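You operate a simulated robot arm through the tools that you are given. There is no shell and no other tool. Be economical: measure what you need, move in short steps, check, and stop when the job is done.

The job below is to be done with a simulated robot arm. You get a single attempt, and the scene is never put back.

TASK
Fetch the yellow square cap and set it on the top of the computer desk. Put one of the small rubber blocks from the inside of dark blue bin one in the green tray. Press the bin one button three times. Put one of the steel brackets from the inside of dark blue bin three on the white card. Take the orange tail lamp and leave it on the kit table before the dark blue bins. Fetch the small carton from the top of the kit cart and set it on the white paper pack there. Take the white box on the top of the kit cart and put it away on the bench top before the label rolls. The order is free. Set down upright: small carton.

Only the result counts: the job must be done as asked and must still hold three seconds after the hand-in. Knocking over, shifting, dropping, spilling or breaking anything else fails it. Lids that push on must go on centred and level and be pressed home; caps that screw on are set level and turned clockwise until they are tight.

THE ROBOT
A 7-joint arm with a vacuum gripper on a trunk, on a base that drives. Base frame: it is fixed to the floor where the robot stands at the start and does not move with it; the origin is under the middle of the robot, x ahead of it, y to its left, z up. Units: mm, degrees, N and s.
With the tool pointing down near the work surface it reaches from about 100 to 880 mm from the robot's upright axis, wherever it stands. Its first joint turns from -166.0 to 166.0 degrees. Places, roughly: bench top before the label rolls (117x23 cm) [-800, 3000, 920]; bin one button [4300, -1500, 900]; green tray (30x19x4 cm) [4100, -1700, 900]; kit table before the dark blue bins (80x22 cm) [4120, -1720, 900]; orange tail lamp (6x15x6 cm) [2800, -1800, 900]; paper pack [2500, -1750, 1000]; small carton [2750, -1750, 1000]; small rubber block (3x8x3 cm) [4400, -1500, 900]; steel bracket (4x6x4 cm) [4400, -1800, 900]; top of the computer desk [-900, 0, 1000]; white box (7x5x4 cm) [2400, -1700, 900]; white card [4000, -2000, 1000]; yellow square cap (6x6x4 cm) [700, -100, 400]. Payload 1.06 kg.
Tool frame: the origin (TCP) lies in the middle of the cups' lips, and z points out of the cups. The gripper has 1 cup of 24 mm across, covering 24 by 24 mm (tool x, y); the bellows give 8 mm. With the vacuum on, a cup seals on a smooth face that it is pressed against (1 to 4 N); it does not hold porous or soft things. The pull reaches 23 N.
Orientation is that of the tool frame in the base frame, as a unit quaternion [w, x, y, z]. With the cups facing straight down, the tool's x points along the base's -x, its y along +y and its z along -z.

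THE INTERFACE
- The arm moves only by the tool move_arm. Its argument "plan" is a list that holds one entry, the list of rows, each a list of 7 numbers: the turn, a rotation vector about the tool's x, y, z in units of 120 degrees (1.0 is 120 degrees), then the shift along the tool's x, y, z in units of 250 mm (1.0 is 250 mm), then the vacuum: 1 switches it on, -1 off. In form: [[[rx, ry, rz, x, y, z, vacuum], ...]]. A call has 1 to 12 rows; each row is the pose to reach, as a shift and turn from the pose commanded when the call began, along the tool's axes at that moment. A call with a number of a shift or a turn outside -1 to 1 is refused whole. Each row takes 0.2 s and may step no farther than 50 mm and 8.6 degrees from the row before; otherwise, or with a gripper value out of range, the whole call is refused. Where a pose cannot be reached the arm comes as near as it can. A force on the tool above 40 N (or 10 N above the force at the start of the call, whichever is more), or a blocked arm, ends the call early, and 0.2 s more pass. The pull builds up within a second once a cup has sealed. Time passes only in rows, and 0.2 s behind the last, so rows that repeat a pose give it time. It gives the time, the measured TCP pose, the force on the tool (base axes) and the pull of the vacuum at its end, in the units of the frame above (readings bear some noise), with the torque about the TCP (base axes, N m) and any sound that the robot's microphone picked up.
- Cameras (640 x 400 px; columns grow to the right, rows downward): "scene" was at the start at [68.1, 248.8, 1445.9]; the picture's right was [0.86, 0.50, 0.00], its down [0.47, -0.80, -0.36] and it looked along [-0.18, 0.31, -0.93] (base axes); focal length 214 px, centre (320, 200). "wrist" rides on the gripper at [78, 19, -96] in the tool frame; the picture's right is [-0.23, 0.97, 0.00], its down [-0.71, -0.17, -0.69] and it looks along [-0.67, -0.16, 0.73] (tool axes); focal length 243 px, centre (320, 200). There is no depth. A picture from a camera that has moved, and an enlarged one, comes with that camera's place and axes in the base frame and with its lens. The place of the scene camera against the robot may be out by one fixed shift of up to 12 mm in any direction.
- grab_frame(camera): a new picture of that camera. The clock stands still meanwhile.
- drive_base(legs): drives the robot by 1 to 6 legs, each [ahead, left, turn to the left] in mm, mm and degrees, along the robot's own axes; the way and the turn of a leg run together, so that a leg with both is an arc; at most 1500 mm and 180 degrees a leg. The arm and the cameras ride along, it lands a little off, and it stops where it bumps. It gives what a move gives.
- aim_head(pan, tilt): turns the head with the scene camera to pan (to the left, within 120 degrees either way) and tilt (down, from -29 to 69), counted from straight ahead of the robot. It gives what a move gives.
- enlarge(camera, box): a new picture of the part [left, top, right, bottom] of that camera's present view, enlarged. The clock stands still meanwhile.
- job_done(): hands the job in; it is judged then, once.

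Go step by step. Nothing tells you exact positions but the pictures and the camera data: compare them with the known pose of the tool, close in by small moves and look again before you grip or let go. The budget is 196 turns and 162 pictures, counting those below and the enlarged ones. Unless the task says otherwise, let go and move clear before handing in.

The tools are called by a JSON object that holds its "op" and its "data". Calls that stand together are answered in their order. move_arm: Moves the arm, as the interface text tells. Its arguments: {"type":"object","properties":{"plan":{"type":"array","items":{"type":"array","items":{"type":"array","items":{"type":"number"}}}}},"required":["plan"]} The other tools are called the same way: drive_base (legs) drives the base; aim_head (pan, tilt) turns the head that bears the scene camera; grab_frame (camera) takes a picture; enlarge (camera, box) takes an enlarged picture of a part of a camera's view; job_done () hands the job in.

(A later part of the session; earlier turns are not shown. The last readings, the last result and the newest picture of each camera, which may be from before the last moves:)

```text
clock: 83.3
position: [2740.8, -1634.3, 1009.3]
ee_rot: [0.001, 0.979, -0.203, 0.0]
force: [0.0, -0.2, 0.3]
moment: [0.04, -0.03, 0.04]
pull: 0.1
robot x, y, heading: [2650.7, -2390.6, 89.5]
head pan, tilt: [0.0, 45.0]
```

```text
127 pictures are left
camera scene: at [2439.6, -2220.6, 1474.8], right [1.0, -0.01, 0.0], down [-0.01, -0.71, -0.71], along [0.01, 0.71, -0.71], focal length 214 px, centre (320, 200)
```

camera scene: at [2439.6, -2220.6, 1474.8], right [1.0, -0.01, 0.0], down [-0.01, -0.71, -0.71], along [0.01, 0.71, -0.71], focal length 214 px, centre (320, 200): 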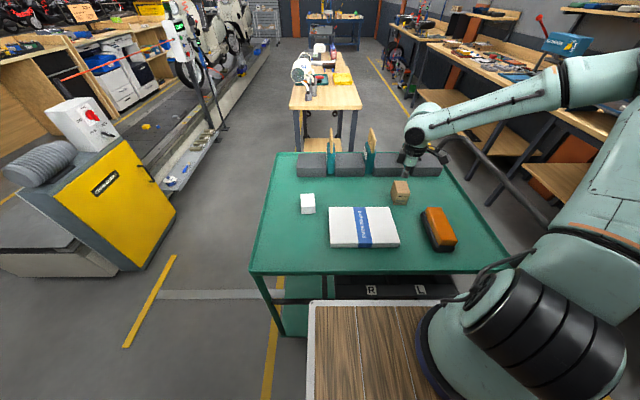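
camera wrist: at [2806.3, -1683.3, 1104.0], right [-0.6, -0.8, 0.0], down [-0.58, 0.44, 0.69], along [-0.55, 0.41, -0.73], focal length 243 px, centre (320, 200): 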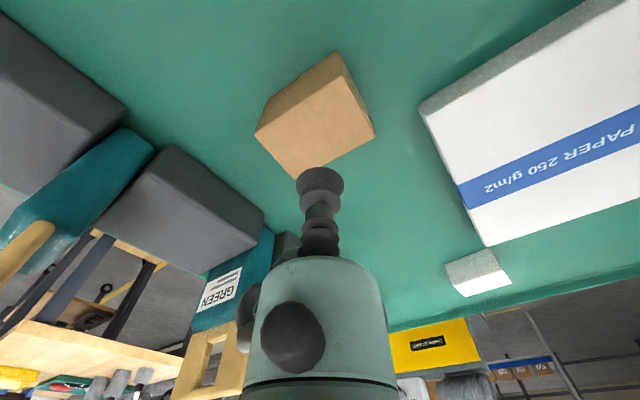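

The carton's top is well centred beneath the cup. Descending with vacuum on.

{"op": "move_arm", "data": {"plan": [[[0, 0, 0, 0.02, -0.01, 0.12, 1], [0, 0, 0, 0.02, -0.01, 0.2, 1], [0, 0, 0, 0.02, -0.01, 0.22, 1], [0, 0, 0, 0.02, -0.01, 0.23, 1]]]}}

{"op": "enlarge", "data": {"camera": "wrist", "box": [220, 50, 420, 250]}}

```text
clock: 84.3
position: [2748.7, -1634.6, 953.1]
ee_rot: [0.0, 0.979, -0.203, 0.0]
force: [1.7, -4.3, 23.5]
moment: [0.02, -0.02, -0.01]
pull: 22.6
robot x, y, heading: [2654.2, -2395.7, 89.9]
head pan, tilt: [0.0, 45.0]
```

```text
2.00 times, centred on (320, 150) of wrist
camera zoom: at [2813.9, -1683.4, 1047.3], right [-0.6, -0.8, 0.0], down [-0.58, 0.44, 0.69], along [-0.55, 0.41, -0.73], focal length 485 px, centre (320, 300)
```

zoom: 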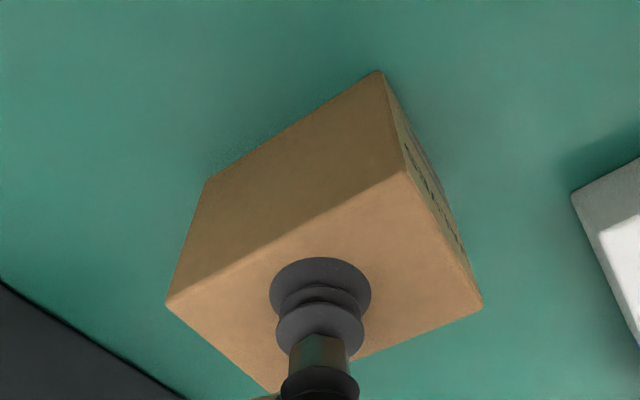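

Sealed. Lifting the carton and carrying it over the paper pack.

{"op": "move_arm", "data": {"plan": [[[0, 0, 0, 0, 0, -0.06, 1], [0, 0, 0, 0, 0, -0.16, 1], [0, 0, 0, 0, 0, -0.28, 1], [0, 0, 0, -0.066, 0.157, -0.28, 1], [0, 0, 0, -0.131, 0.313, -0.28, 1], [0, 0, 0, -0.197, 0.47, -0.28, 1], [0, 0, 0, -0.262, 0.626, -0.28, 1], [0, 0, 0, -0.328, 0.783, -0.28, 1]]]}}

{"op": "grab_frame", "data": {"camera": "wrist"}}

{"op": "grab_frame", "data": {"camera": "scene"}}

```text
clock: 86.1
position: [2596.1, -1784.7, 1021.5]
ee_rot: [0.001, 0.979, -0.202, 0.0]
force: [0.7, 0.3, -1.6]
moment: [-0.03, 0.01, 0.02]
pull: 22.7
robot x, y, heading: [2651.2, -2392.5, 89.1]
head pan, tilt: [0.0, 45.0]
```

```text
125 pictures are left
camera wrist: at [2661.4, -1832.9, 1115.8], right [-0.6, -0.8, 0.0], down [-0.58, 0.44, 0.68], along [-0.55, 0.41, -0.73], focal length 243 px, centre (320, 200)
```

wrist: 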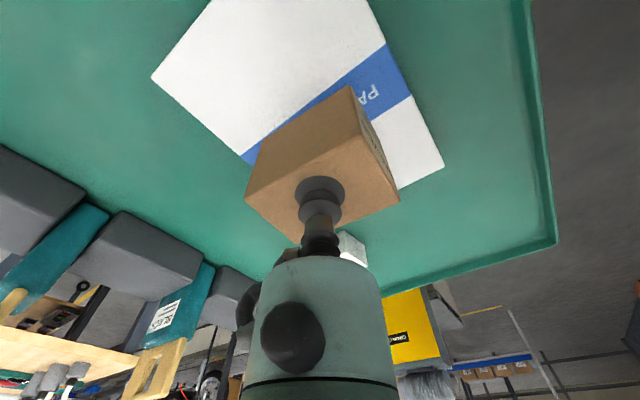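

```text
124 pictures are left
camera scene: at [2440.2, -2220.0, 1474.8], right [1.0, -0.01, 0.0], down [-0.01, -0.71, -0.71], along [0.01, 0.71, -0.71], focal length 214 px, centre (320, 200)
```

scene: 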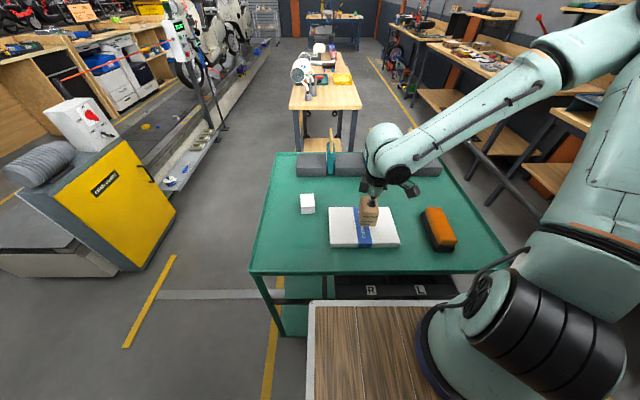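

The carton hangs over the pack's middle. Lowering gently.

{"op": "move_arm", "data": {"plan": [[[0, 0, 0, 0, 0, 0.08, 1], [0, 0, 0, 0, 0, 0.12, 1], [0, 0, 0, 0, 0, 0.128, 1]]]}}

{"op": "enlarge", "data": {"camera": "scene", "box": [320, 180, 420, 260]}}

```text
clock: 86.9
position: [2595.8, -1782.1, 988.8]
ee_rot: [0.0, 0.979, -0.203, 0.0]
force: [0.3, -0.7, -1.0]
moment: [0.01, -0.02, -0.04]
pull: 22.6
robot x, y, heading: [2649.1, -2391.1, 89.3]
head pan, tilt: [0.0, 45.0]
```

```text
5.00 times, centred on (370, 220) of scene
camera zoom: at [2439.7, -2220.3, 1474.8], right [1.0, -0.01, 0.0], down [-0.01, -0.71, -0.71], along [0.01, 0.71, -0.71], focal length 1072 px, centre (70, 100)
```

zoom: 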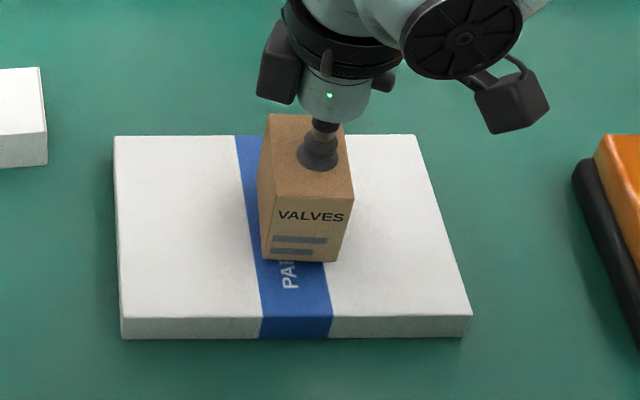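

{"op": "move_arm", "data": {"plan": [[[0, 0, 0, 0, 0, 0.012, 1], [0, 0, 0, 0, 0, 0.024, 1]]]}}

```text
clock: 87.5
position: [2595.4, -1781.4, 984.5]
ee_rot: [0.001, 0.979, -0.203, 0.001]
force: [-0.6, -0.5, -0.2]
moment: [0.0, 0.05, 0.01]
pull: 23.3
robot x, y, heading: [2654.2, -2396.3, 89.6]
head pan, tilt: [0.0, 45.0]
```

I'm still slightly above the pack; lowering further in small steps.

{"op": "move_arm", "data": {"plan": [[[0, 0, 0, 0, 0, 0.01, 1], [0, 0, 0, 0, 0, 0.02, 1]]]}}

{"op": "enlarge", "data": {"camera": "scene", "box": [320, 180, 420, 260]}}

```text
clock: 88.1
position: [2597.1, -1782.1, 978.8]
ee_rot: [0.0, 0.979, -0.202, -0.001]
force: [-2.6, -3.8, 18.4]
moment: [0.06, -0.04, 0.01]
pull: 22.5
robot x, y, heading: [2652.9, -2392.6, 89.6]
head pan, tilt: [0.0, 45.0]
```

```text
5.00 times, centred on (370, 220) of scene
camera zoom: at [2439.7, -2221.0, 1474.9], right [1.0, -0.01, 0.0], down [-0.01, -0.71, -0.71], along [0.01, 0.71, -0.71], focal length 1072 px, centre (70, 100)
```

zoom: 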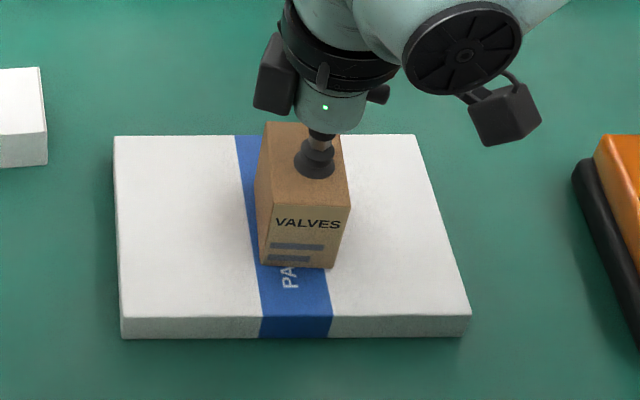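

Contact made. Releasing and lifting clear.

{"op": "move_arm", "data": {"plan": [[[0, 0, 0, 0, 0, -0.006, -1], [0, 0, 0, 0, 0, -0.006, -1], [0, 0, 0, 0, 0, -0.006, -1], [0, 0, 0, 0, 0, -0.006, -1], [0, 0, 0, 0, 0, -0.03, -1], [0, 0, 0, 0, 0, -0.1, -1], [0, 0, 0, 0, 0, -0.28, -1]]]}}

{"op": "grab_frame", "data": {"camera": "scene"}}

{"op": "grab_frame", "data": {"camera": "wrist"}}

```text
clock: 89.7
position: [2596.7, -1782.6, 1048.5]
ee_rot: [0.001, 0.979, -0.203, 0.0]
force: [-0.2, 1.4, 0.6]
moment: [-0.03, 0.01, 0.02]
pull: 0.0
robot x, y, heading: [2648.5, -2394.8, 89.4]
head pan, tilt: [0.0, 45.0]
```

```text
121 pictures are left
camera scene: at [2439.8, -2219.9, 1474.7], right [1.0, -0.01, 0.0], down [-0.01, -0.71, -0.71], along [0.01, 0.71, -0.71], focal length 214 px, centre (320, 200)
```

scene: 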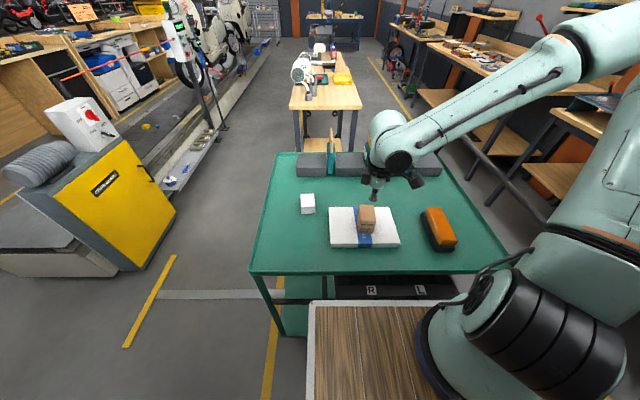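

```text
120 pictures are left
camera wrist: at [2662.1, -1831.5, 1143.2], right [-0.6, -0.8, 0.0], down [-0.58, 0.44, 0.68], along [-0.55, 0.41, -0.73], focal length 243 px, centre (320, 200)
```

wrist: 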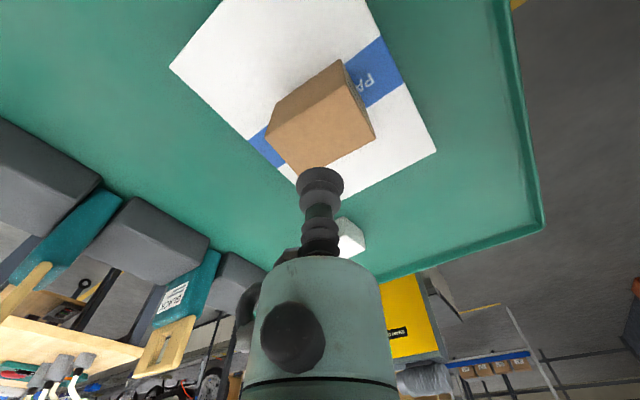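

Carton stands on the pack. Next the lamp, top at about (2821, −1808, ~945).

{"op": "move_arm", "data": {"plan": [[[0, 0, 0, 0.172, -0.053, 0, -1], [0, 0, 0, 0.344, -0.106, 0, -1], [0, 0, 0, 0.517, -0.158, 0, -1], [0, 0, 0, 0.689, -0.211, 0.05, -1], [0, 0, 0, 0.861, -0.264, 0.1, -1], [0, 0, 0, 0.861, -0.264, 0.15, -1]]]}}

{"op": "grab_frame", "data": {"camera": "wrist"}}

{"op": "enlarge", "data": {"camera": "scene", "box": [380, 160, 500, 260]}}

```text
clock: 91.1
position: [2820.4, -1806.2, 1010.8]
ee_rot: [0.0, 0.979, -0.203, 0.001]
force: [0.5, 0.4, 0.2]
moment: [0.01, 0.01, -0.01]
pull: 0.1
robot x, y, heading: [2650.9, -2396.0, 89.5]
head pan, tilt: [0.0, 45.0]
```

```text
119 pictures are left
camera wrist: at [2886.0, -1854.6, 1105.4], right [-0.6, -0.8, 0.0], down [-0.58, 0.44, 0.69], along [-0.55, 0.41, -0.73], focal length 243 px, centre (320, 200)
```

wrist: 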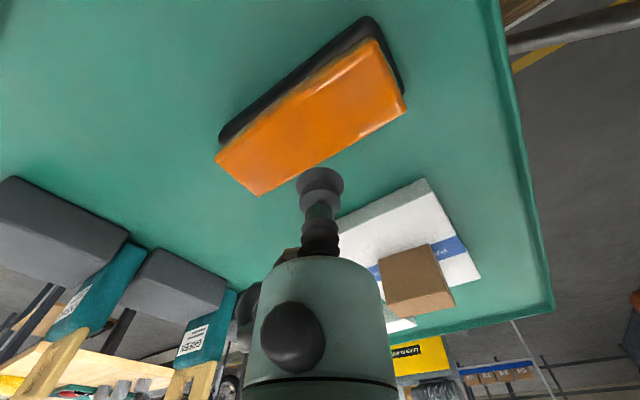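

```text
4.00 times, centred on (440, 210) of scene
camera zoom: at [2439.8, -2220.4, 1474.8], right [1.0, -0.01, 0.0], down [-0.01, -0.71, -0.71], along [0.01, 0.71, -0.71], focal length 858 px, centre (-160, 160)
```

zoom: 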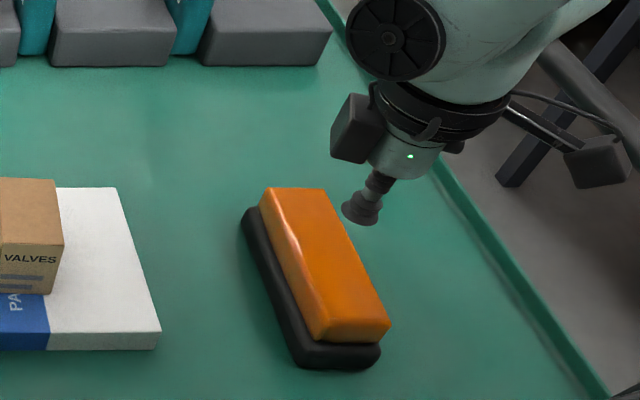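

Centred over the lamp. Descending gently with vacuum on.

{"op": "move_arm", "data": {"plan": [[[0, 0, 0, 0, 0, 0.12, 1], [0, 0, 0, 0, 0, 0.2, 1], [0, 0, 0, 0, 0, 0.212, 1]]]}}

{"op": "enlarge", "data": {"camera": "scene", "box": [400, 180, 480, 260]}}

```text
clock: 91.9
position: [2825.0, -1791.3, 966.7]
ee_rot: [0.002, 0.979, -0.203, -0.001]
force: [0.0, 0.5, 0.3]
moment: [-0.01, 0.0, 0.02]
pull: 0.1
out of reach, approached as far as the arm can: row 1, 2, 3
robot x, y, heading: [2650.8, -2394.8, 89.6]
head pan, tilt: [0.0, 45.0]
```

```text
5.00 times, centred on (440, 220) of scene
camera zoom: at [2439.6, -2220.4, 1474.8], right [1.0, -0.01, 0.0], down [-0.01, -0.71, -0.71], along [0.01, 0.71, -0.71], focal length 1072 px, centre (-280, 100)
```

zoom: 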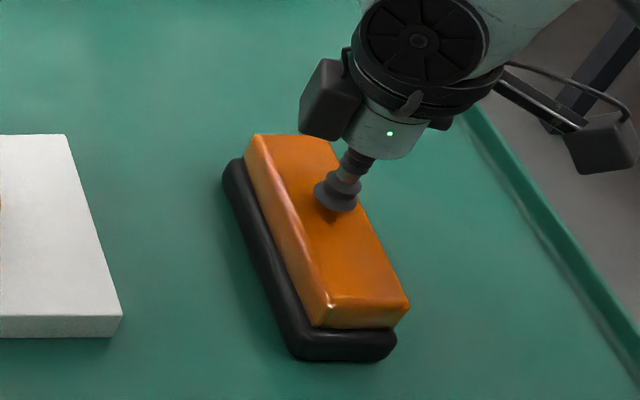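

The arm is folded too close to go down here. I'll lift, back off and shift the base so the lamp is straight ahead and farther out.

{"op": "move_arm", "data": {"plan": [[[0, 0, 0, 0, 0, -0.15, -1], [0, 0, 0, 0, 0, -0.34, -1]]]}}

{"op": "drive_base", "data": {"legs": [[-130, -150, 0]]}}

{"op": "grab_frame", "data": {"camera": "scene"}}

```text
clock: 92.5
position: [2822.8, -1792.8, 1051.4]
ee_rot: [0.001, 0.979, -0.203, 0.0]
force: [-0.1, 0.2, -0.4]
moment: [0.02, -0.05, 0.01]
pull: 0.0
robot x, y, heading: [2652.9, -2397.0, 89.2]
head pan, tilt: [0.0, 45.0]
```

```text
clock: 94.1
position: [2975.2, -1927.9, 1051.1]
ee_rot: [0.001, 0.979, -0.206, 0.0]
force: [0.0, 0.1, 0.6]
moment: [-0.01, 0.01, 0.03]
pull: 0.0
robot x, y, heading: [2801.4, -2528.2, 89.0]
head pan, tilt: [0.0, 45.0]
```

```text
116 pictures are left
camera scene: at [2589.4, -2353.2, 1474.8], right [1.0, -0.02, 0.0], down [-0.01, -0.71, -0.71], along [0.01, 0.71, -0.71], focal length 214 px, centre (320, 200)
```

scene: 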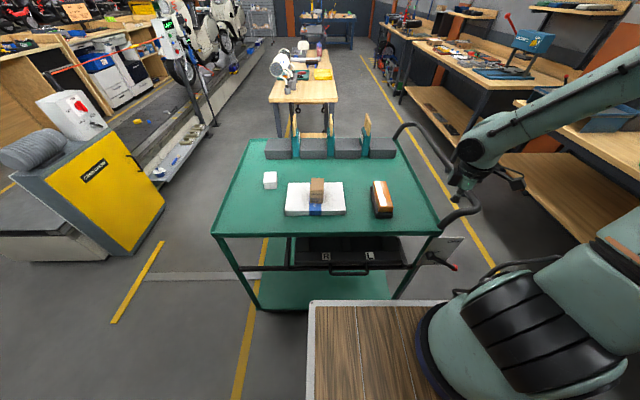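

Lamp about 190 mm to the left of the tool now; lifting a bit past the cart handle and moving over it.

{"op": "move_arm", "data": {"plan": [[[0, 0, 0, 0, 0, -0.18, -1], [0, 0, 0, -0.15, -0.04, -0.24, -1], [0, 0, 0, -0.3, -0.08, -0.24, -1], [0, 0, 0, -0.46, -0.12, -0.2, -1], [0, 0, 0, -0.61, -0.155, -0.1, -1], [0, 0, 0, -0.757, -0.19, 0, -1], [0, 0, 0, -0.757, -0.19, 0.12, -1]]]}}

{"op": "grab_frame", "data": {"camera": "wrist"}}

{"op": "grab_frame", "data": {"camera": "scene"}}

```text
clock: 95.7
position: [2821.6, -1808.2, 1021.4]
ee_rot: [0.0, 0.979, -0.205, 0.001]
force: [-0.4, -0.4, -0.4]
moment: [0.02, -0.01, -0.01]
pull: 0.0
robot x, y, heading: [2801.1, -2528.4, 89.2]
head pan, tilt: [0.0, 45.0]
```

```text
115 pictures are left
camera wrist: at [2885.7, -1857.0, 1115.6], right [-0.61, -0.8, 0.0], down [-0.58, 0.44, 0.69], along [-0.55, 0.41, -0.73], focal length 243 px, centre (320, 200)
```

wrist: 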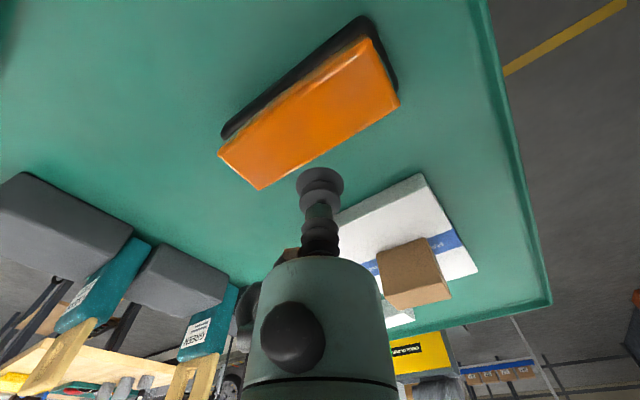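

```text
114 pictures are left
camera scene: at [2589.2, -2353.6, 1474.8], right [1.0, -0.02, 0.0], down [-0.01, -0.71, -0.71], along [0.01, 0.71, -0.71], focal length 214 px, centre (320, 200)
```

scene: 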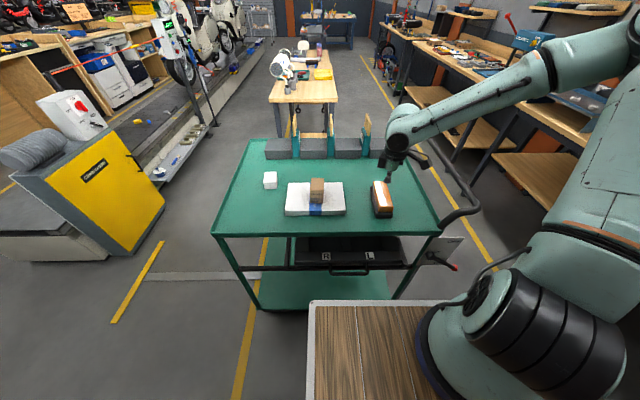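

{"op": "move_arm", "data": {"plan": [[[0, 0, 0, 0, 0.015, 0.16, 1], [0, 0, 0, 0, 0.015, 0.22, 1], [0, 0, 0, 0, 0.015, 0.25, 1], [0, 0, 0, 0, 0.015, 0.258, 1]]]}}

{"op": "enlarge", "data": {"camera": "wrist", "box": [170, 0, 470, 240]}}

```text
clock: 96.7
position: [2819.9, -1812.3, 956.3]
ee_rot: [0.0, 0.979, -0.205, -0.001]
force: [1.7, -4.7, 11.8]
moment: [0.0, -0.03, -0.02]
pull: 23.0
robot x, y, heading: [2799.7, -2526.2, 88.9]
head pan, tilt: [0.0, 45.0]
```

```text
1.67 times, centred on (320, 120) of wrist
camera zoom: at [2884.2, -1860.8, 1049.9], right [-0.61, -0.8, 0.0], down [-0.58, 0.44, 0.69], along [-0.55, 0.42, -0.73], focal length 404 px, centre (320, 333)
```

zoom: 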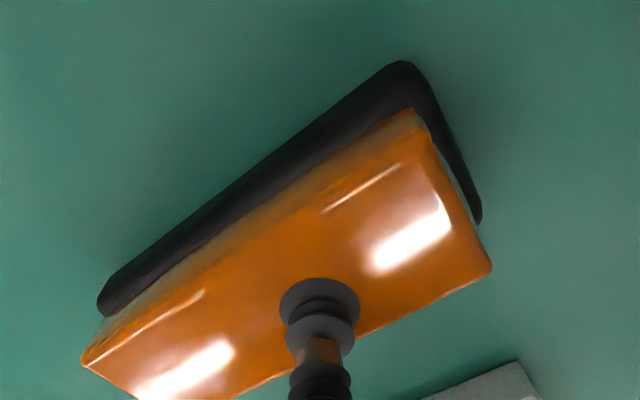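

Lamp gripped. Lifting and drawing it back over the free gap.

{"op": "move_arm", "data": {"plan": [[[0, 0, 0, 0, 0, -0.06, 1], [0, 0, 0, 0, 0, -0.2, 1], [0, 0, 0, 0, 0, -0.4, 1], [0, 0, 0, 0, 0, -0.58, 1], [0, 0, 0, 0.07, 0.16, -0.66, 1], [0, 0, 0, 0.14, 0.32, -0.7, 1], [0, 0, 0, 0.21, 0.48, -0.7, 1], [0, 0, 0, 0.28, 0.64, -0.7, 1]]]}}

{"op": "grab_frame", "data": {"camera": "scene"}}

```text
clock: 98.5
position: [2822.3, -1984.1, 1133.1]
ee_rot: [0.002, 0.979, -0.206, -0.001]
force: [1.7, 0.0, -2.4]
moment: [-0.06, 0.07, 0.0]
pull: 22.6
robot x, y, heading: [2799.1, -2528.8, 89.2]
head pan, tilt: [0.0, 45.0]
```

```text
112 pictures are left
camera scene: at [2590.4, -2352.1, 1474.8], right [1.0, -0.02, 0.0], down [-0.01, -0.71, -0.71], along [0.01, 0.71, -0.71], focal length 214 px, centre (320, 200)
```

scene: 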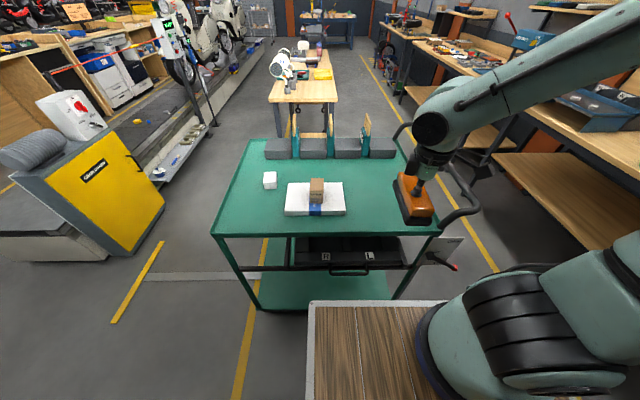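

Driving right into the gap between cart and table, then forward a little, before turning to face the table.

{"op": "drive_base", "data": {"legs": [[0, -750, 0], [230, 0, 0], [0, 0, -89]]}}

{"op": "aim_head", "data": {"pan": 10, "tilt": 35}}

{"op": "grab_frame", "data": {"camera": "scene"}}

```text
clock: 107.7
position: [4110.8, -2314.1, 1134.1]
ee_rot: [-0.001, -0.558, 0.83, 0.0]
force: [-1.0, -0.6, -3.3]
moment: [0.02, 0.09, -0.03]
pull: 22.9
robot x, y, heading: [3568.0, -2310.1, 0.6]
head pan, tilt: [0.0, 45.0]
```

```text
clock: 108.4
position: [4111.3, -2313.9, 1134.5]
ee_rot: [-0.001, -0.559, 0.829, 0.001]
force: [0.2, -0.5, -2.8]
moment: [-0.01, 0.05, 0.01]
pull: 23.2
robot x, y, heading: [3562.6, -2305.6, 0.5]
head pan, tilt: [10.0, 35.0]
```

```text
111 pictures are left
camera scene: at [3747.4, -2090.8, 1489.5], right [0.18, -0.98, 0.0], down [-0.56, -0.11, -0.82], along [0.8, 0.15, -0.57], focal length 214 px, centre (320, 200)
```

scene: 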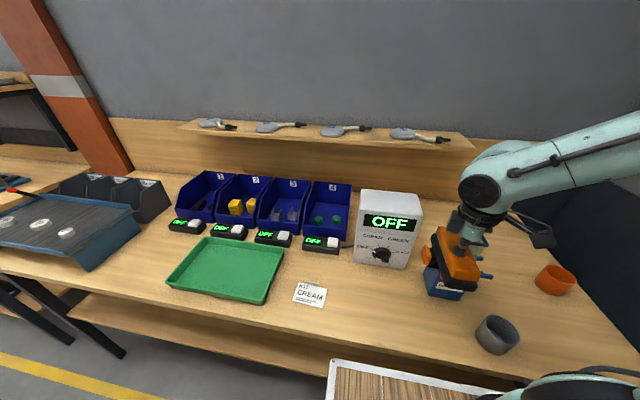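

Clear view: bins 1–4 with buttons, green tray (~4133,−1707), white card (~4093,−1997), free spot left of the tray for the lamp (~4120,−1445). Raising and retracting the lamp, then strafing left.

{"op": "move_arm", "data": {"plan": [[[0, 0, 0, 0, 0.05, -0.16, 1], [0, 0, 0, 0.04, 0.1, -0.28, 1], [0, 0, 0, 0.09, 0.22, -0.28, 1]]]}}

{"op": "drive_base", "data": {"legs": [[0, 580, 0]]}}

{"op": "aim_head", "data": {"pan": 0, "tilt": 45}}

{"op": "grab_frame", "data": {"camera": "scene"}}

{"op": "grab_frame", "data": {"camera": "wrist"}}

```text
clock: 109.2
position: [4051.1, -2313.1, 1203.8]
ee_rot: [-0.001, -0.558, 0.83, 0.001]
force: [0.3, 0.7, -2.8]
moment: [0.02, 0.03, 0.01]
pull: 22.7
robot x, y, heading: [3566.5, -2307.4, 0.4]
head pan, tilt: [10.0, 35.0]
```

```text
clock: 112.5
position: [4044.9, -1738.2, 1202.2]
ee_rot: [0.0, -0.558, 0.83, 0.001]
force: [-0.1, 0.1, -1.7]
moment: [0.01, 0.02, -0.04]
pull: 23.2
robot x, y, heading: [3559.4, -1734.3, 1.0]
head pan, tilt: [10.0, 35.0]
```

```text
clock: 113.2
position: [4045.8, -1738.7, 1203.1]
ee_rot: [-0.001, -0.557, 0.83, 0.001]
force: [0.1, 0.1, -2.2]
moment: [0.03, 0.03, -0.02]
pull: 22.9
robot x, y, heading: [3560.7, -1729.9, 0.7]
head pan, tilt: [0.0, 45.0]
```

```text
110 pictures are left
camera scene: at [3736.5, -1530.7, 1474.8], right [0.01, -1.0, 0.0], down [-0.71, -0.01, -0.71], along [0.71, 0.01, -0.71], focal length 214 px, centre (320, 200)
```

scene: 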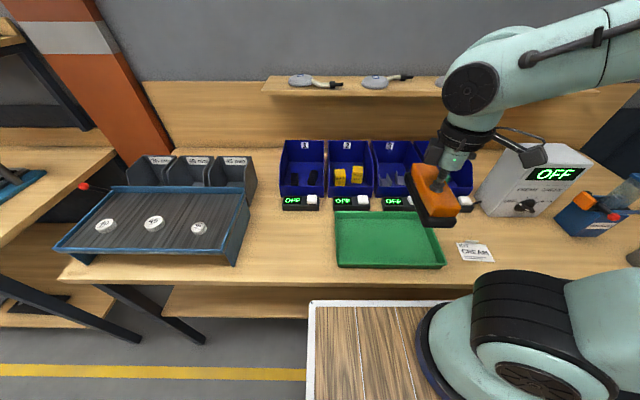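

```text
109 pictures are left
camera wrist: at [3999.1, -1804.1, 1297.1], right [-0.81, 0.59, 0.0], down [0.43, 0.59, 0.69], along [0.4, 0.56, -0.73], focal length 243 px, centre (320, 200)
```

wrist: 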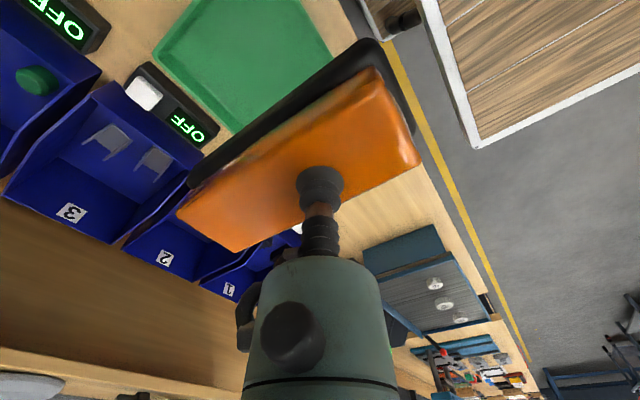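

Free spot for the lamp: y between −1290 and −1575 in front of bin one. Moving the lamp to (4125, −1450) and lowering partway.

{"op": "move_arm", "data": {"plan": [[[0, 0, 0, -0.16, 0.03, 0, 1], [0, 0, 0, -0.32, 0.06, 0, 1], [0, 0, 0, -0.48, 0.09, 0, 1], [0, 0, 0, -0.64, 0.12, 0, 1], [0, 0, 0, -0.8, 0.155, 0, 1]]]}}

{"op": "move_arm", "data": {"plan": [[[0, 0, 0, -0.13, 0, 0.08, 1], [0, 0, 0, -0.26, -0.01, 0.2, 1], [0, 0, 0, -0.385, -0.012, 0.34, 1], [0, 0, 0, -0.385, -0.012, 0.5, 1], [0, 0, 0, -0.385, -0.012, 0.66, 1], [0, 0, 0, -0.385, -0.012, 0.8, 1]]]}}

{"op": "grab_frame", "data": {"camera": "scene"}}

{"op": "grab_frame", "data": {"camera": "wrist"}}

```text
clock: 114.4
position: [4083.3, -1538.5, 1202.3]
ee_rot: [0.0, -0.558, 0.83, 0.001]
force: [0.0, -0.5, -1.8]
moment: [0.01, 0.04, 0.0]
pull: 22.9
robot x, y, heading: [3558.9, -1735.2, 0.7]
head pan, tilt: [0.0, 45.0]
```

```text
clock: 115.8
position: [4122.1, -1449.4, 1002.7]
ee_rot: [0.001, -0.557, 0.83, 0.002]
force: [0.2, 0.8, -2.9]
moment: [0.01, 0.06, 0.0]
pull: 22.7
robot x, y, heading: [3559.4, -1733.5, 0.5]
head pan, tilt: [0.0, 45.0]
```

```text
108 pictures are left
camera scene: at [3736.3, -1530.9, 1474.8], right [0.01, -1.0, 0.0], down [-0.71, -0.01, -0.71], along [0.71, 0.01, -0.71], focal length 214 px, centre (320, 200)
```

scene: 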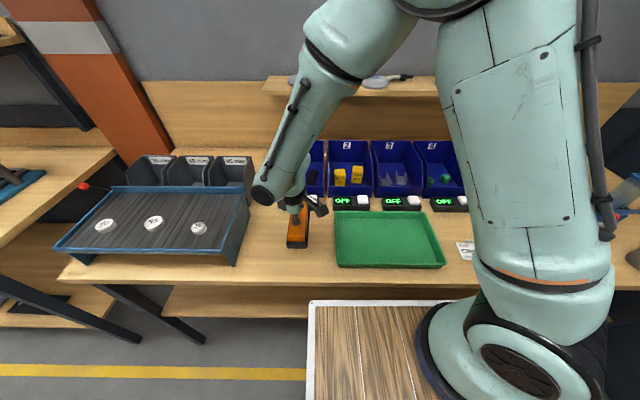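

```text
107 pictures are left
camera wrist: at [4076.2, -1515.4, 1097.0], right [-0.81, 0.59, 0.0], down [0.43, 0.59, 0.69], along [0.4, 0.56, -0.73], focal length 243 px, centre (320, 200)
```

wrist: 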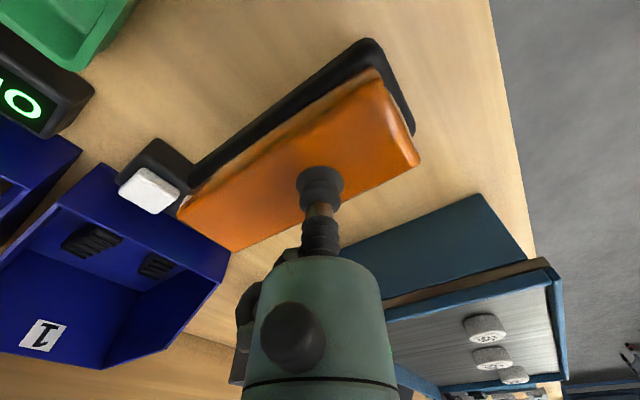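

{"op": "move_arm", "data": {"plan": [[[0, 0, 0, 0, 0, 0.08, 1], [0, 0, 0, 0, 0, 0.12, 1]]]}}

{"op": "enlarge", "data": {"camera": "wrist", "box": [100, 20, 460, 280]}}

{"op": "enlarge", "data": {"camera": "scene", "box": [240, 170, 360, 270]}}

```text
clock: 116.4
position: [4123.3, -1451.1, 974.1]
ee_rot: [0.0, -0.558, 0.83, 0.001]
force: [0.1, -0.8, -2.9]
moment: [0.02, 0.02, -0.05]
pull: 23.0
robot x, y, heading: [3562.6, -1732.8, 0.9]
head pan, tilt: [0.0, 45.0]
```

```text
1.54 times, centred on (280, 150) of wrist
camera zoom: at [4077.1, -1516.3, 1067.3], right [-0.81, 0.59, 0.0], down [0.43, 0.59, 0.68], along [0.4, 0.56, -0.73], focal length 373 px, centre (382, 277)
```

zoom: 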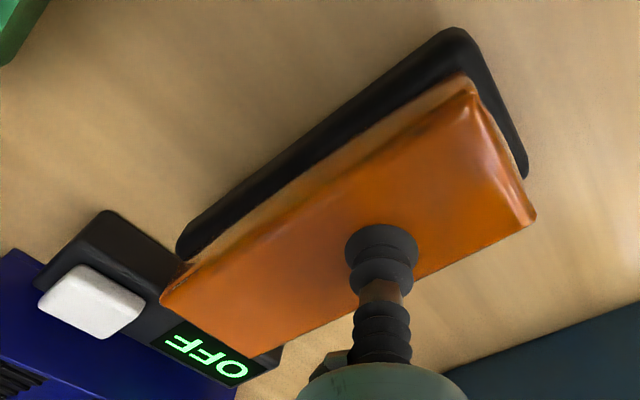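

```text
4.00 times, centred on (300, 220) of scene
camera zoom: at [3736.4, -1530.7, 1474.8], right [0.01, -1.0, 0.0], down [-0.71, -0.01, -0.71], along [0.71, 0.01, -0.71], focal length 858 px, centre (400, 120)
```

zoom: 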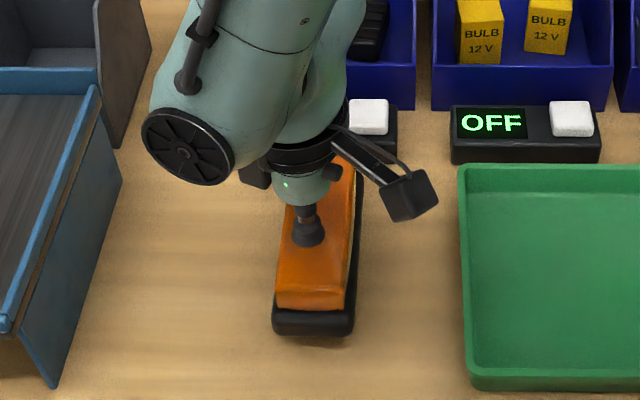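

Shifting 20 mm toward me for clearance to the button box and lowering to touch.

{"op": "move_arm", "data": {"plan": [[[0, 0, 0, 0.03, 0.074, 0, 1], [0, 0, 0, 0.03, 0.074, 0.024, 1], [0, 0, 0, 0.03, 0.074, 0.036, 1]]]}}

```text
clock: 117.2
position: [4104.2, -1449.6, 964.2]
ee_rot: [-0.001, -0.558, 0.83, 0.001]
force: [0.5, 1.1, -2.5]
moment: [0.01, 0.07, -0.03]
pull: 23.0
robot x, y, heading: [3560.1, -1732.7, 0.7]
head pan, tilt: [0.0, 45.0]
```

{"op": "move_arm", "data": {"plan": [[[0, 0, 0, 0, 0, 0.012, 1], [0, 0, 0, 0, 0, 0.024, 1]]]}}

```text
clock: 117.8
position: [4103.8, -1450.1, 958.7]
ee_rot: [0.0, -0.557, 0.83, 0.001]
force: [0.6, 0.6, -2.7]
moment: [0.0, 0.03, 0.02]
pull: 23.3
robot x, y, heading: [3561.7, -1731.8, 0.6]
head pan, tilt: [0.0, 45.0]
```

Still hanging; a bit lower.

{"op": "move_arm", "data": {"plan": [[[0, 0, 0, 0, 0, 0.012, 1], [0, 0, 0, 0, 0, 0.02, 1]]]}}

{"op": "enlarge", "data": {"camera": "scene", "box": [240, 170, 360, 270]}}

```text
clock: 118.4
position: [4104.7, -1448.8, 954.8]
ee_rot: [0.001, -0.558, 0.83, 0.0]
force: [1.2, 0.0, 15.0]
moment: [0.0, -0.03, 0.01]
pull: 22.7
robot x, y, heading: [3560.7, -1733.3, 0.6]
head pan, tilt: [0.0, 45.0]
```

```text
4.00 times, centred on (300, 220) of scene
camera zoom: at [3736.1, -1530.9, 1474.8], right [0.01, -1.0, 0.0], down [-0.71, -0.01, -0.71], along [0.71, 0.01, -0.71], focal length 858 px, centre (400, 120)
```

zoom: 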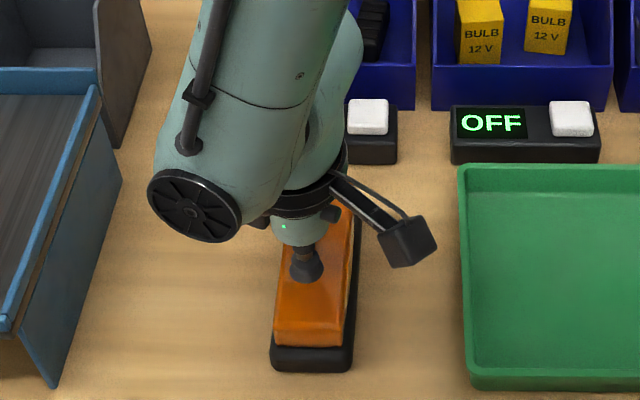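

Contact. Releasing the lamp and rising, then looking into the bins.

{"op": "move_arm", "data": {"plan": [[[0, 0, 0, 0, 0, -0.005, -1], [0, 0, 0, 0, 0, -0.005, -1], [0, 0, 0, 0, 0, -0.005, -1], [0, 0, 0, 0, 0, -0.005, -1], [0, 0, 0, 0, 0, -0.03, -1], [0, 0, 0, 0, 0, -0.12, -1], [0, 0, 0, 0, 0, -0.3, -1], [0, 0, 0, 0, 0, -0.48, -1], [0, 0, 0, 0, 0, -0.66, -1]]]}}

{"op": "enlarge", "data": {"camera": "scene", "box": [260, 130, 480, 270]}}

{"op": "grab_frame", "data": {"camera": "wrist"}}

```text
clock: 120.4
position: [4104.3, -1449.6, 1119.6]
ee_rot: [0.0, -0.557, 0.83, 0.001]
force: [0.1, -0.1, 0.8]
moment: [0.02, 0.02, 0.01]
pull: 0.1
robot x, y, heading: [3560.2, -1730.4, 0.7]
head pan, tilt: [0.0, 45.0]
```

```text
2.86 times, centred on (370, 200) of scene
camera zoom: at [3736.7, -1530.4, 1474.7], right [0.01, -1.0, 0.0], down [-0.71, -0.01, -0.71], along [0.71, 0.01, -0.71], focal length 613 px, centre (177, 200)
```

zoom: 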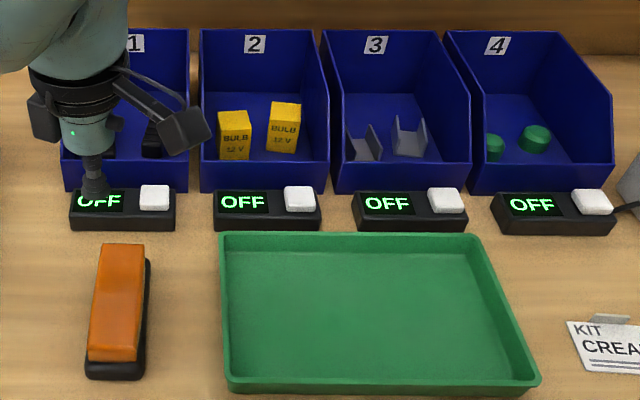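

```text
102 pictures are left
camera wrist: at [4059.0, -1515.3, 1213.4], right [-0.81, 0.59, 0.0], down [0.43, 0.59, 0.68], along [0.4, 0.56, -0.73], focal length 243 px, centre (320, 200)
```

wrist: 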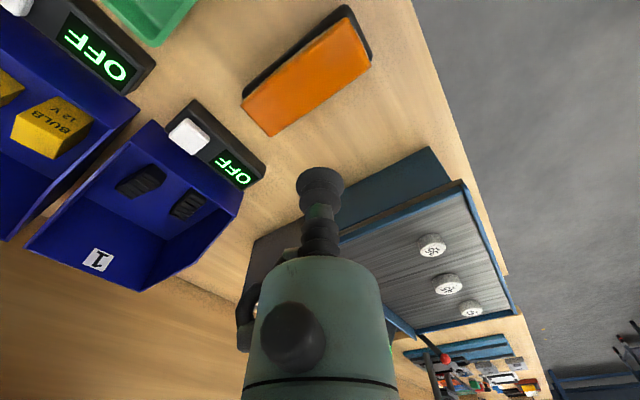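

Lamp is placed. I'll turn the tool so its camera faces the robot side and move in front of bin one for a closer look.

{"op": "move_arm", "data": {"plan": [[[0, 0, 0.07, -0.025, -0.06, 0, -1], [0, 0, 0.14, -0.05, -0.12, 0, -1], [0, 0, 0.21, -0.075, -0.18, 0, -1], [0, 0, 0.28, -0.1, -0.24, 0, -1], [0, 0, 0.35, -0.122, -0.3, 0, -1], [0, 0, 0.42, -0.147, -0.36, 0, -1], [0, 0, 0.49, -0.17, -0.42, 0, -1], [0, 0, 0.56, -0.196, -0.48, 0, -1]]]}}

{"op": "grab_frame", "data": {"camera": "wrist"}}

{"op": "grab_frame", "data": {"camera": "scene"}}

```text
clock: 122.2
position: [4233.8, -1450.3, 1118.5]
ee_rot: [0.0, -0.004, 1.0, 0.001]
force: [-0.7, -0.3, -0.3]
moment: [0.0, 0.0, -0.02]
pull: 0.0
robot x, y, heading: [3562.3, -1731.6, 0.7]
head pan, tilt: [0.0, 45.0]
```

```text
101 pictures are left
camera wrist: at [4156.5, -1432.4, 1211.9], right [0.23, 0.97, 0.0], down [0.71, -0.17, 0.68], along [0.67, -0.15, -0.73], focal length 243 px, centre (320, 200)
```

wrist: 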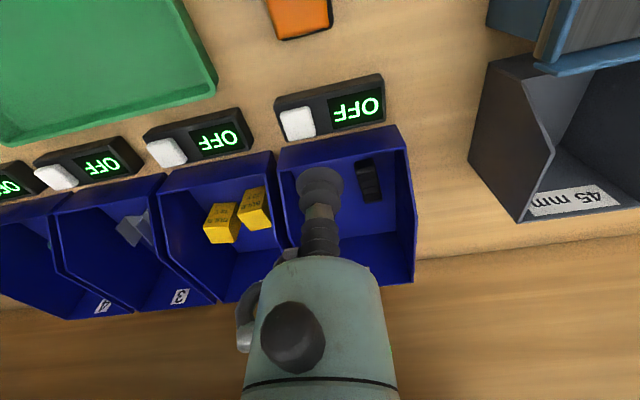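

```text
100 pictures are left
camera scene: at [3736.3, -1530.7, 1474.8], right [0.01, -1.0, 0.0], down [-0.71, -0.01, -0.71], along [0.71, 0.01, -0.71], focal length 214 px, centre (320, 200)
```

scene: 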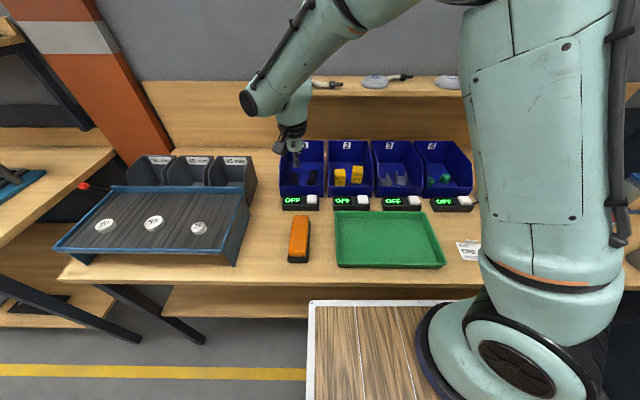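

Button one triangulates to (4286, −1488, ~925). Moving above it.

{"op": "move_arm", "data": {"plan": [[[0, 0, 0, -0.1, -0.08, 0.1, -1], [0, 0, 0, -0.208, -0.152, 0.2, -1], [0, 0, 0, -0.208, -0.152, 0.38, -1], [0, 0, 0, -0.208, -0.152, 0.55, -1], [0, 0, 0, -0.208, -0.152, 0.63, -1]]]}}

{"op": "grab_frame", "data": {"camera": "wrist"}}

{"op": "enlarge", "data": {"camera": "scene", "box": [250, 130, 370, 230]}}

```text
clock: 123.4
position: [4285.1, -1488.4, 960.2]
ee_rot: [0.0, -0.005, 1.0, 0.0]
force: [0.6, -0.4, 0.5]
moment: [-0.01, -0.07, 0.01]
pull: 0.1
robot x, y, heading: [3559.6, -1734.2, 0.7]
head pan, tilt: [0.0, 45.0]
```

```text
99 pictures are left
camera wrist: at [4207.5, -1470.2, 1054.9], right [0.23, 0.97, 0.0], down [0.71, -0.17, 0.68], along [0.67, -0.15, -0.73], focal length 243 px, centre (320, 200)
```

wrist: 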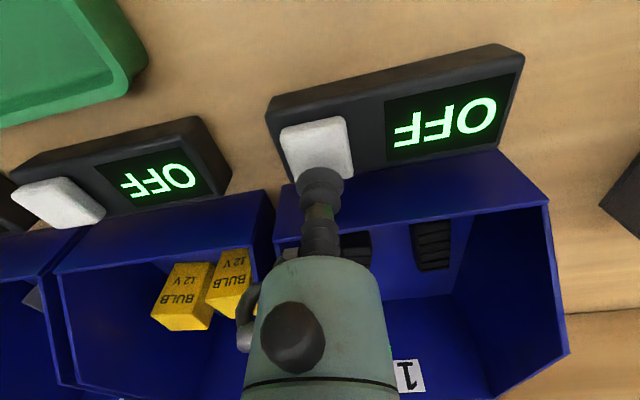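

```text
4.00 times, centred on (310, 180) of scene
camera zoom: at [3736.3, -1530.8, 1474.8], right [0.01, -1.0, 0.0], down [-0.71, -0.01, -0.71], along [0.71, 0.01, -0.71], focal length 858 px, centre (360, 280)
```

zoom: 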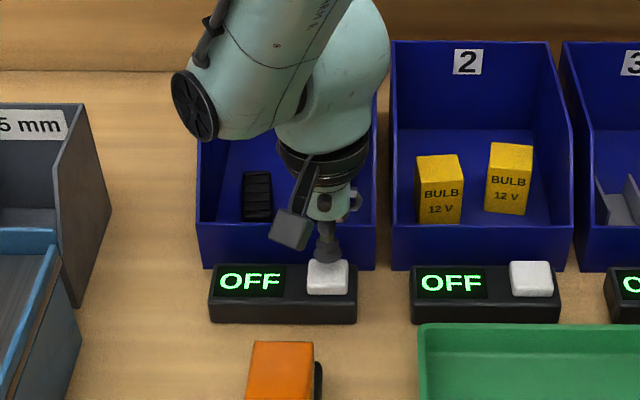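

Exactly above button one. Lowering to touch.

{"op": "move_arm", "data": {"plan": [[[0, 0, 0, 0, 0, 0.08, -1], [0, 0, 0, 0, 0, 0.12, -1], [0, 0, 0, 0, 0, 0.14, -1]]]}}

{"op": "enlarge", "data": {"camera": "scene", "box": [270, 170, 350, 230]}}

```text
clock: 124.2
position: [4285.6, -1487.4, 926.9]
ee_rot: [0.002, -0.006, 1.0, 0.001]
force: [-3.4, -0.6, 22.9]
moment: [0.04, -0.05, 0.12]
pull: 0.1
robot x, y, heading: [3556.0, -1735.2, 0.8]
head pan, tilt: [0.0, 45.0]
heard: click
```

```text
6.67 times, centred on (310, 200) of scene
camera zoom: at [3735.5, -1531.0, 1474.9], right [0.01, -1.0, 0.0], down [-0.71, -0.01, -0.71], along [0.71, 0.01, -0.71], focal length 1430 px, centre (387, 200)
```

zoom: 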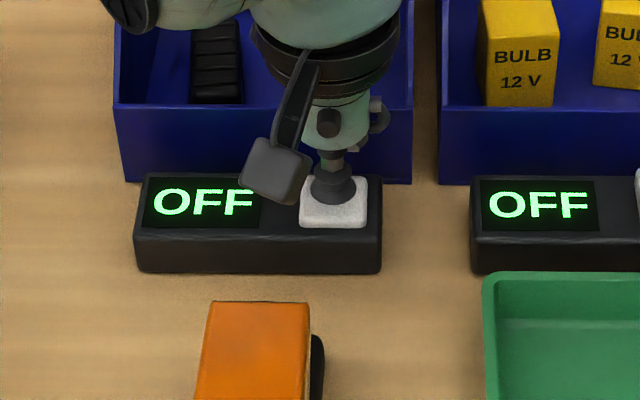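

One click. Releasing the button and checking the display.

{"op": "move_arm", "data": {"plan": [[[0, 0, 0, 0, 0, -0.03, -1], [0, 0, 0, 0, 0, -0.08, -1], [0, 0, 0, 0, 0, -0.08, -1]]]}}

{"op": "enlarge", "data": {"camera": "scene", "box": [270, 170, 350, 230]}}

```text
clock: 125.0
position: [4286.2, -1488.6, 945.4]
ee_rot: [0.0, -0.004, 1.0, -0.001]
force: [0.2, -0.2, -0.3]
moment: [0.0, -0.01, -0.01]
pull: 0.0
robot x, y, heading: [3562.1, -1730.7, 0.5]
head pan, tilt: [0.0, 45.0]
```

```text
6.67 times, centred on (310, 200) of scene
camera zoom: at [3736.5, -1530.7, 1474.7], right [0.01, -1.0, 0.0], down [-0.71, -0.01, -0.71], along [0.71, 0.01, -0.71], focal length 1430 px, centre (387, 200)
```

zoom: 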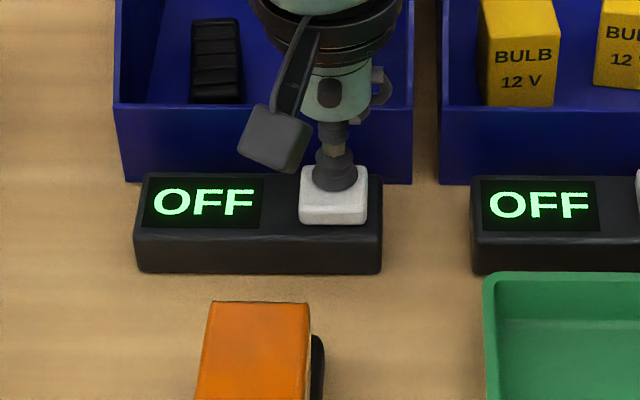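

{"op": "move_arm", "data": {"plan": [[[0, 0, 0, 0, 0, 0.05, -1], [0, 0, 0, 0, 0, 0.08, -1], [0, 0, 0, 0, 0, 0.08, -1], [0, 0, 0, 0, 0, 0, -1], [0, 0, 0, 0, 0, 0, -1]]]}}

{"op": "enlarge", "data": {"camera": "scene", "box": [270, 170, 350, 230]}}

```text
clock: 126.2
position: [4286.0, -1488.7, 943.9]
ee_rot: [-0.001, -0.006, 1.0, 0.0]
force: [0.3, 0.5, -0.3]
moment: [-0.01, -0.02, 0.06]
pull: 0.0
robot x, y, heading: [3557.9, -1735.5, 0.5]
head pan, tilt: [0.0, 45.0]
heard: click
```

```text
6.67 times, centred on (310, 200) of scene
camera zoom: at [3736.5, -1530.7, 1474.7], right [0.01, -1.0, 0.0], down [-0.71, -0.01, -0.71], along [0.71, 0.01, -0.71], focal length 1430 px, centre (387, 200)
```

zoom: 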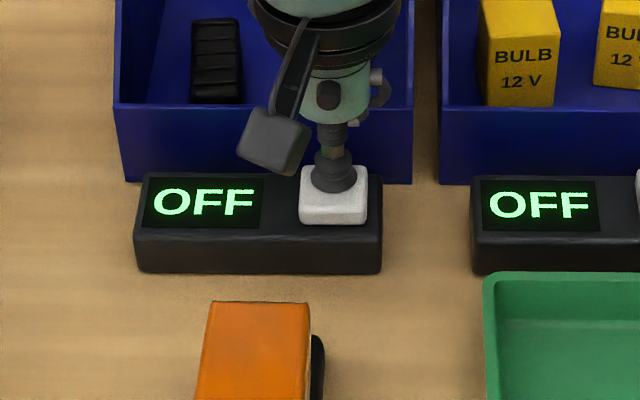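

Second click heard. Third press.

{"op": "move_arm", "data": {"plan": [[[0, 0, 0, 0, 0, 0.05, -1], [0, 0, 0, 0, 0, 0.08, -1], [0, 0, 0, 0, 0, 0.08, -1], [0, 0, 0, 0, 0, 0, -1], [0, 0, 0, 0, 0, 0, -1]]]}}

{"op": "enlarge", "data": {"camera": "scene", "box": [270, 170, 350, 230]}}

```text
clock: 127.4
position: [4286.2, -1487.9, 945.8]
ee_rot: [-0.001, -0.006, 1.0, 0.0]
force: [-0.5, -0.1, 0.4]
moment: [0.0, -0.02, 0.0]
pull: 0.0
robot x, y, heading: [3561.3, -1732.9, 0.5]
head pan, tilt: [0.0, 45.0]
heard: click
```

```text
6.67 times, centred on (310, 200) of scene
camera zoom: at [3736.5, -1530.6, 1474.7], right [0.01, -1.0, 0.0], down [-0.71, -0.01, -0.71], along [0.71, 0.01, -0.71], focal length 1430 px, centre (387, 200)
```

zoom: 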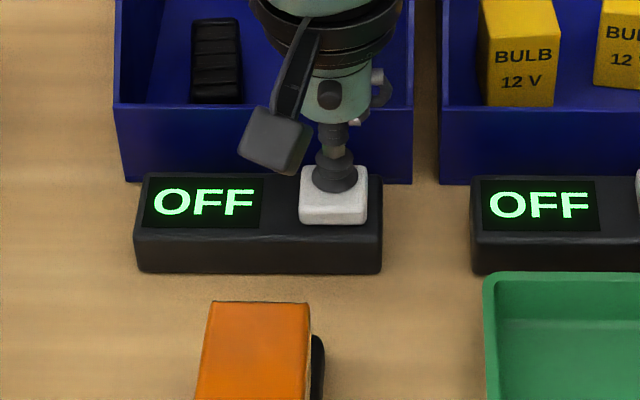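

Three clicks counted. Now the rubber block nearer the bin's middle, about (4395, −1486). Rising and moving over it.

{"op": "move_arm", "data": {"plan": [[[0, 0, 0, 0, 0, -0.19, -1], [0, 0, 0, 0, 0, -0.38, -1], [0, 0, 0, 0, 0, -0.5, -1], [0, 0, 0, -0.15, 0, -0.5, -1], [0, 0, 0, -0.3, 0, -0.5, -1], [0, 0, 0, -0.436, 0.008, -0.5, -1]]]}}

{"op": "grab_frame", "data": {"camera": "wrist"}}

{"op": "enlarge", "data": {"camera": "scene", "box": [260, 110, 380, 210]}}

```text
clock: 128.8
position: [4394.9, -1485.9, 1070.1]
ee_rot: [0.0, -0.006, 1.0, 0.001]
force: [0.2, 0.2, -0.2]
moment: [0.01, 0.0, -0.02]
pull: 0.1
robot x, y, heading: [3558.8, -1729.3, 0.6]
head pan, tilt: [0.0, 45.0]
```

```text
93 pictures are left
camera wrist: at [4318.3, -1468.3, 1164.3], right [0.23, 0.97, 0.0], down [0.71, -0.16, 0.68], along [0.67, -0.15, -0.73], focal length 243 px, centre (320, 200)
```

wrist: 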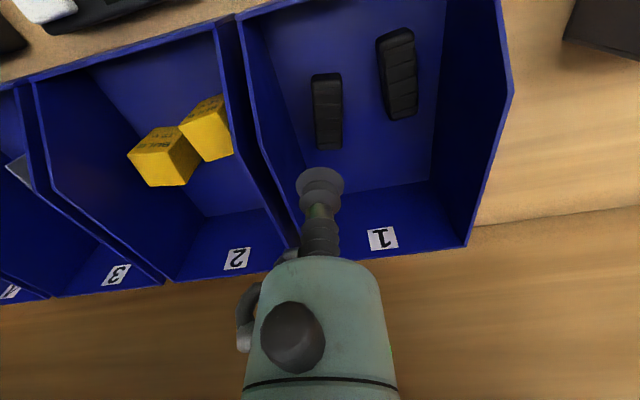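

```text
4.00 times, centred on (320, 160) of scene
camera zoom: at [3736.0, -1530.7, 1474.8], right [0.01, -1.0, 0.0], down [-0.71, -0.01, -0.71], along [0.71, 0.01, -0.71], focal length 858 px, centre (320, 360)
```

zoom: 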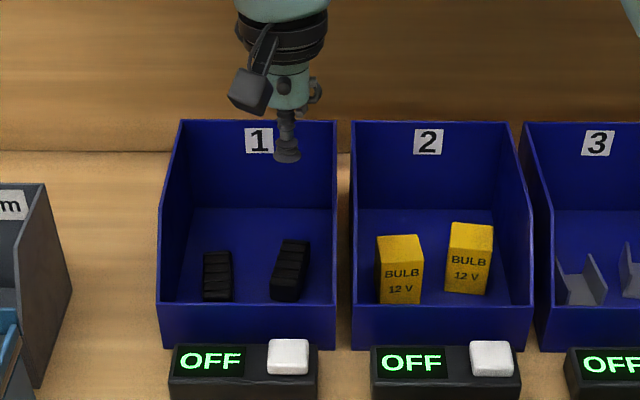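

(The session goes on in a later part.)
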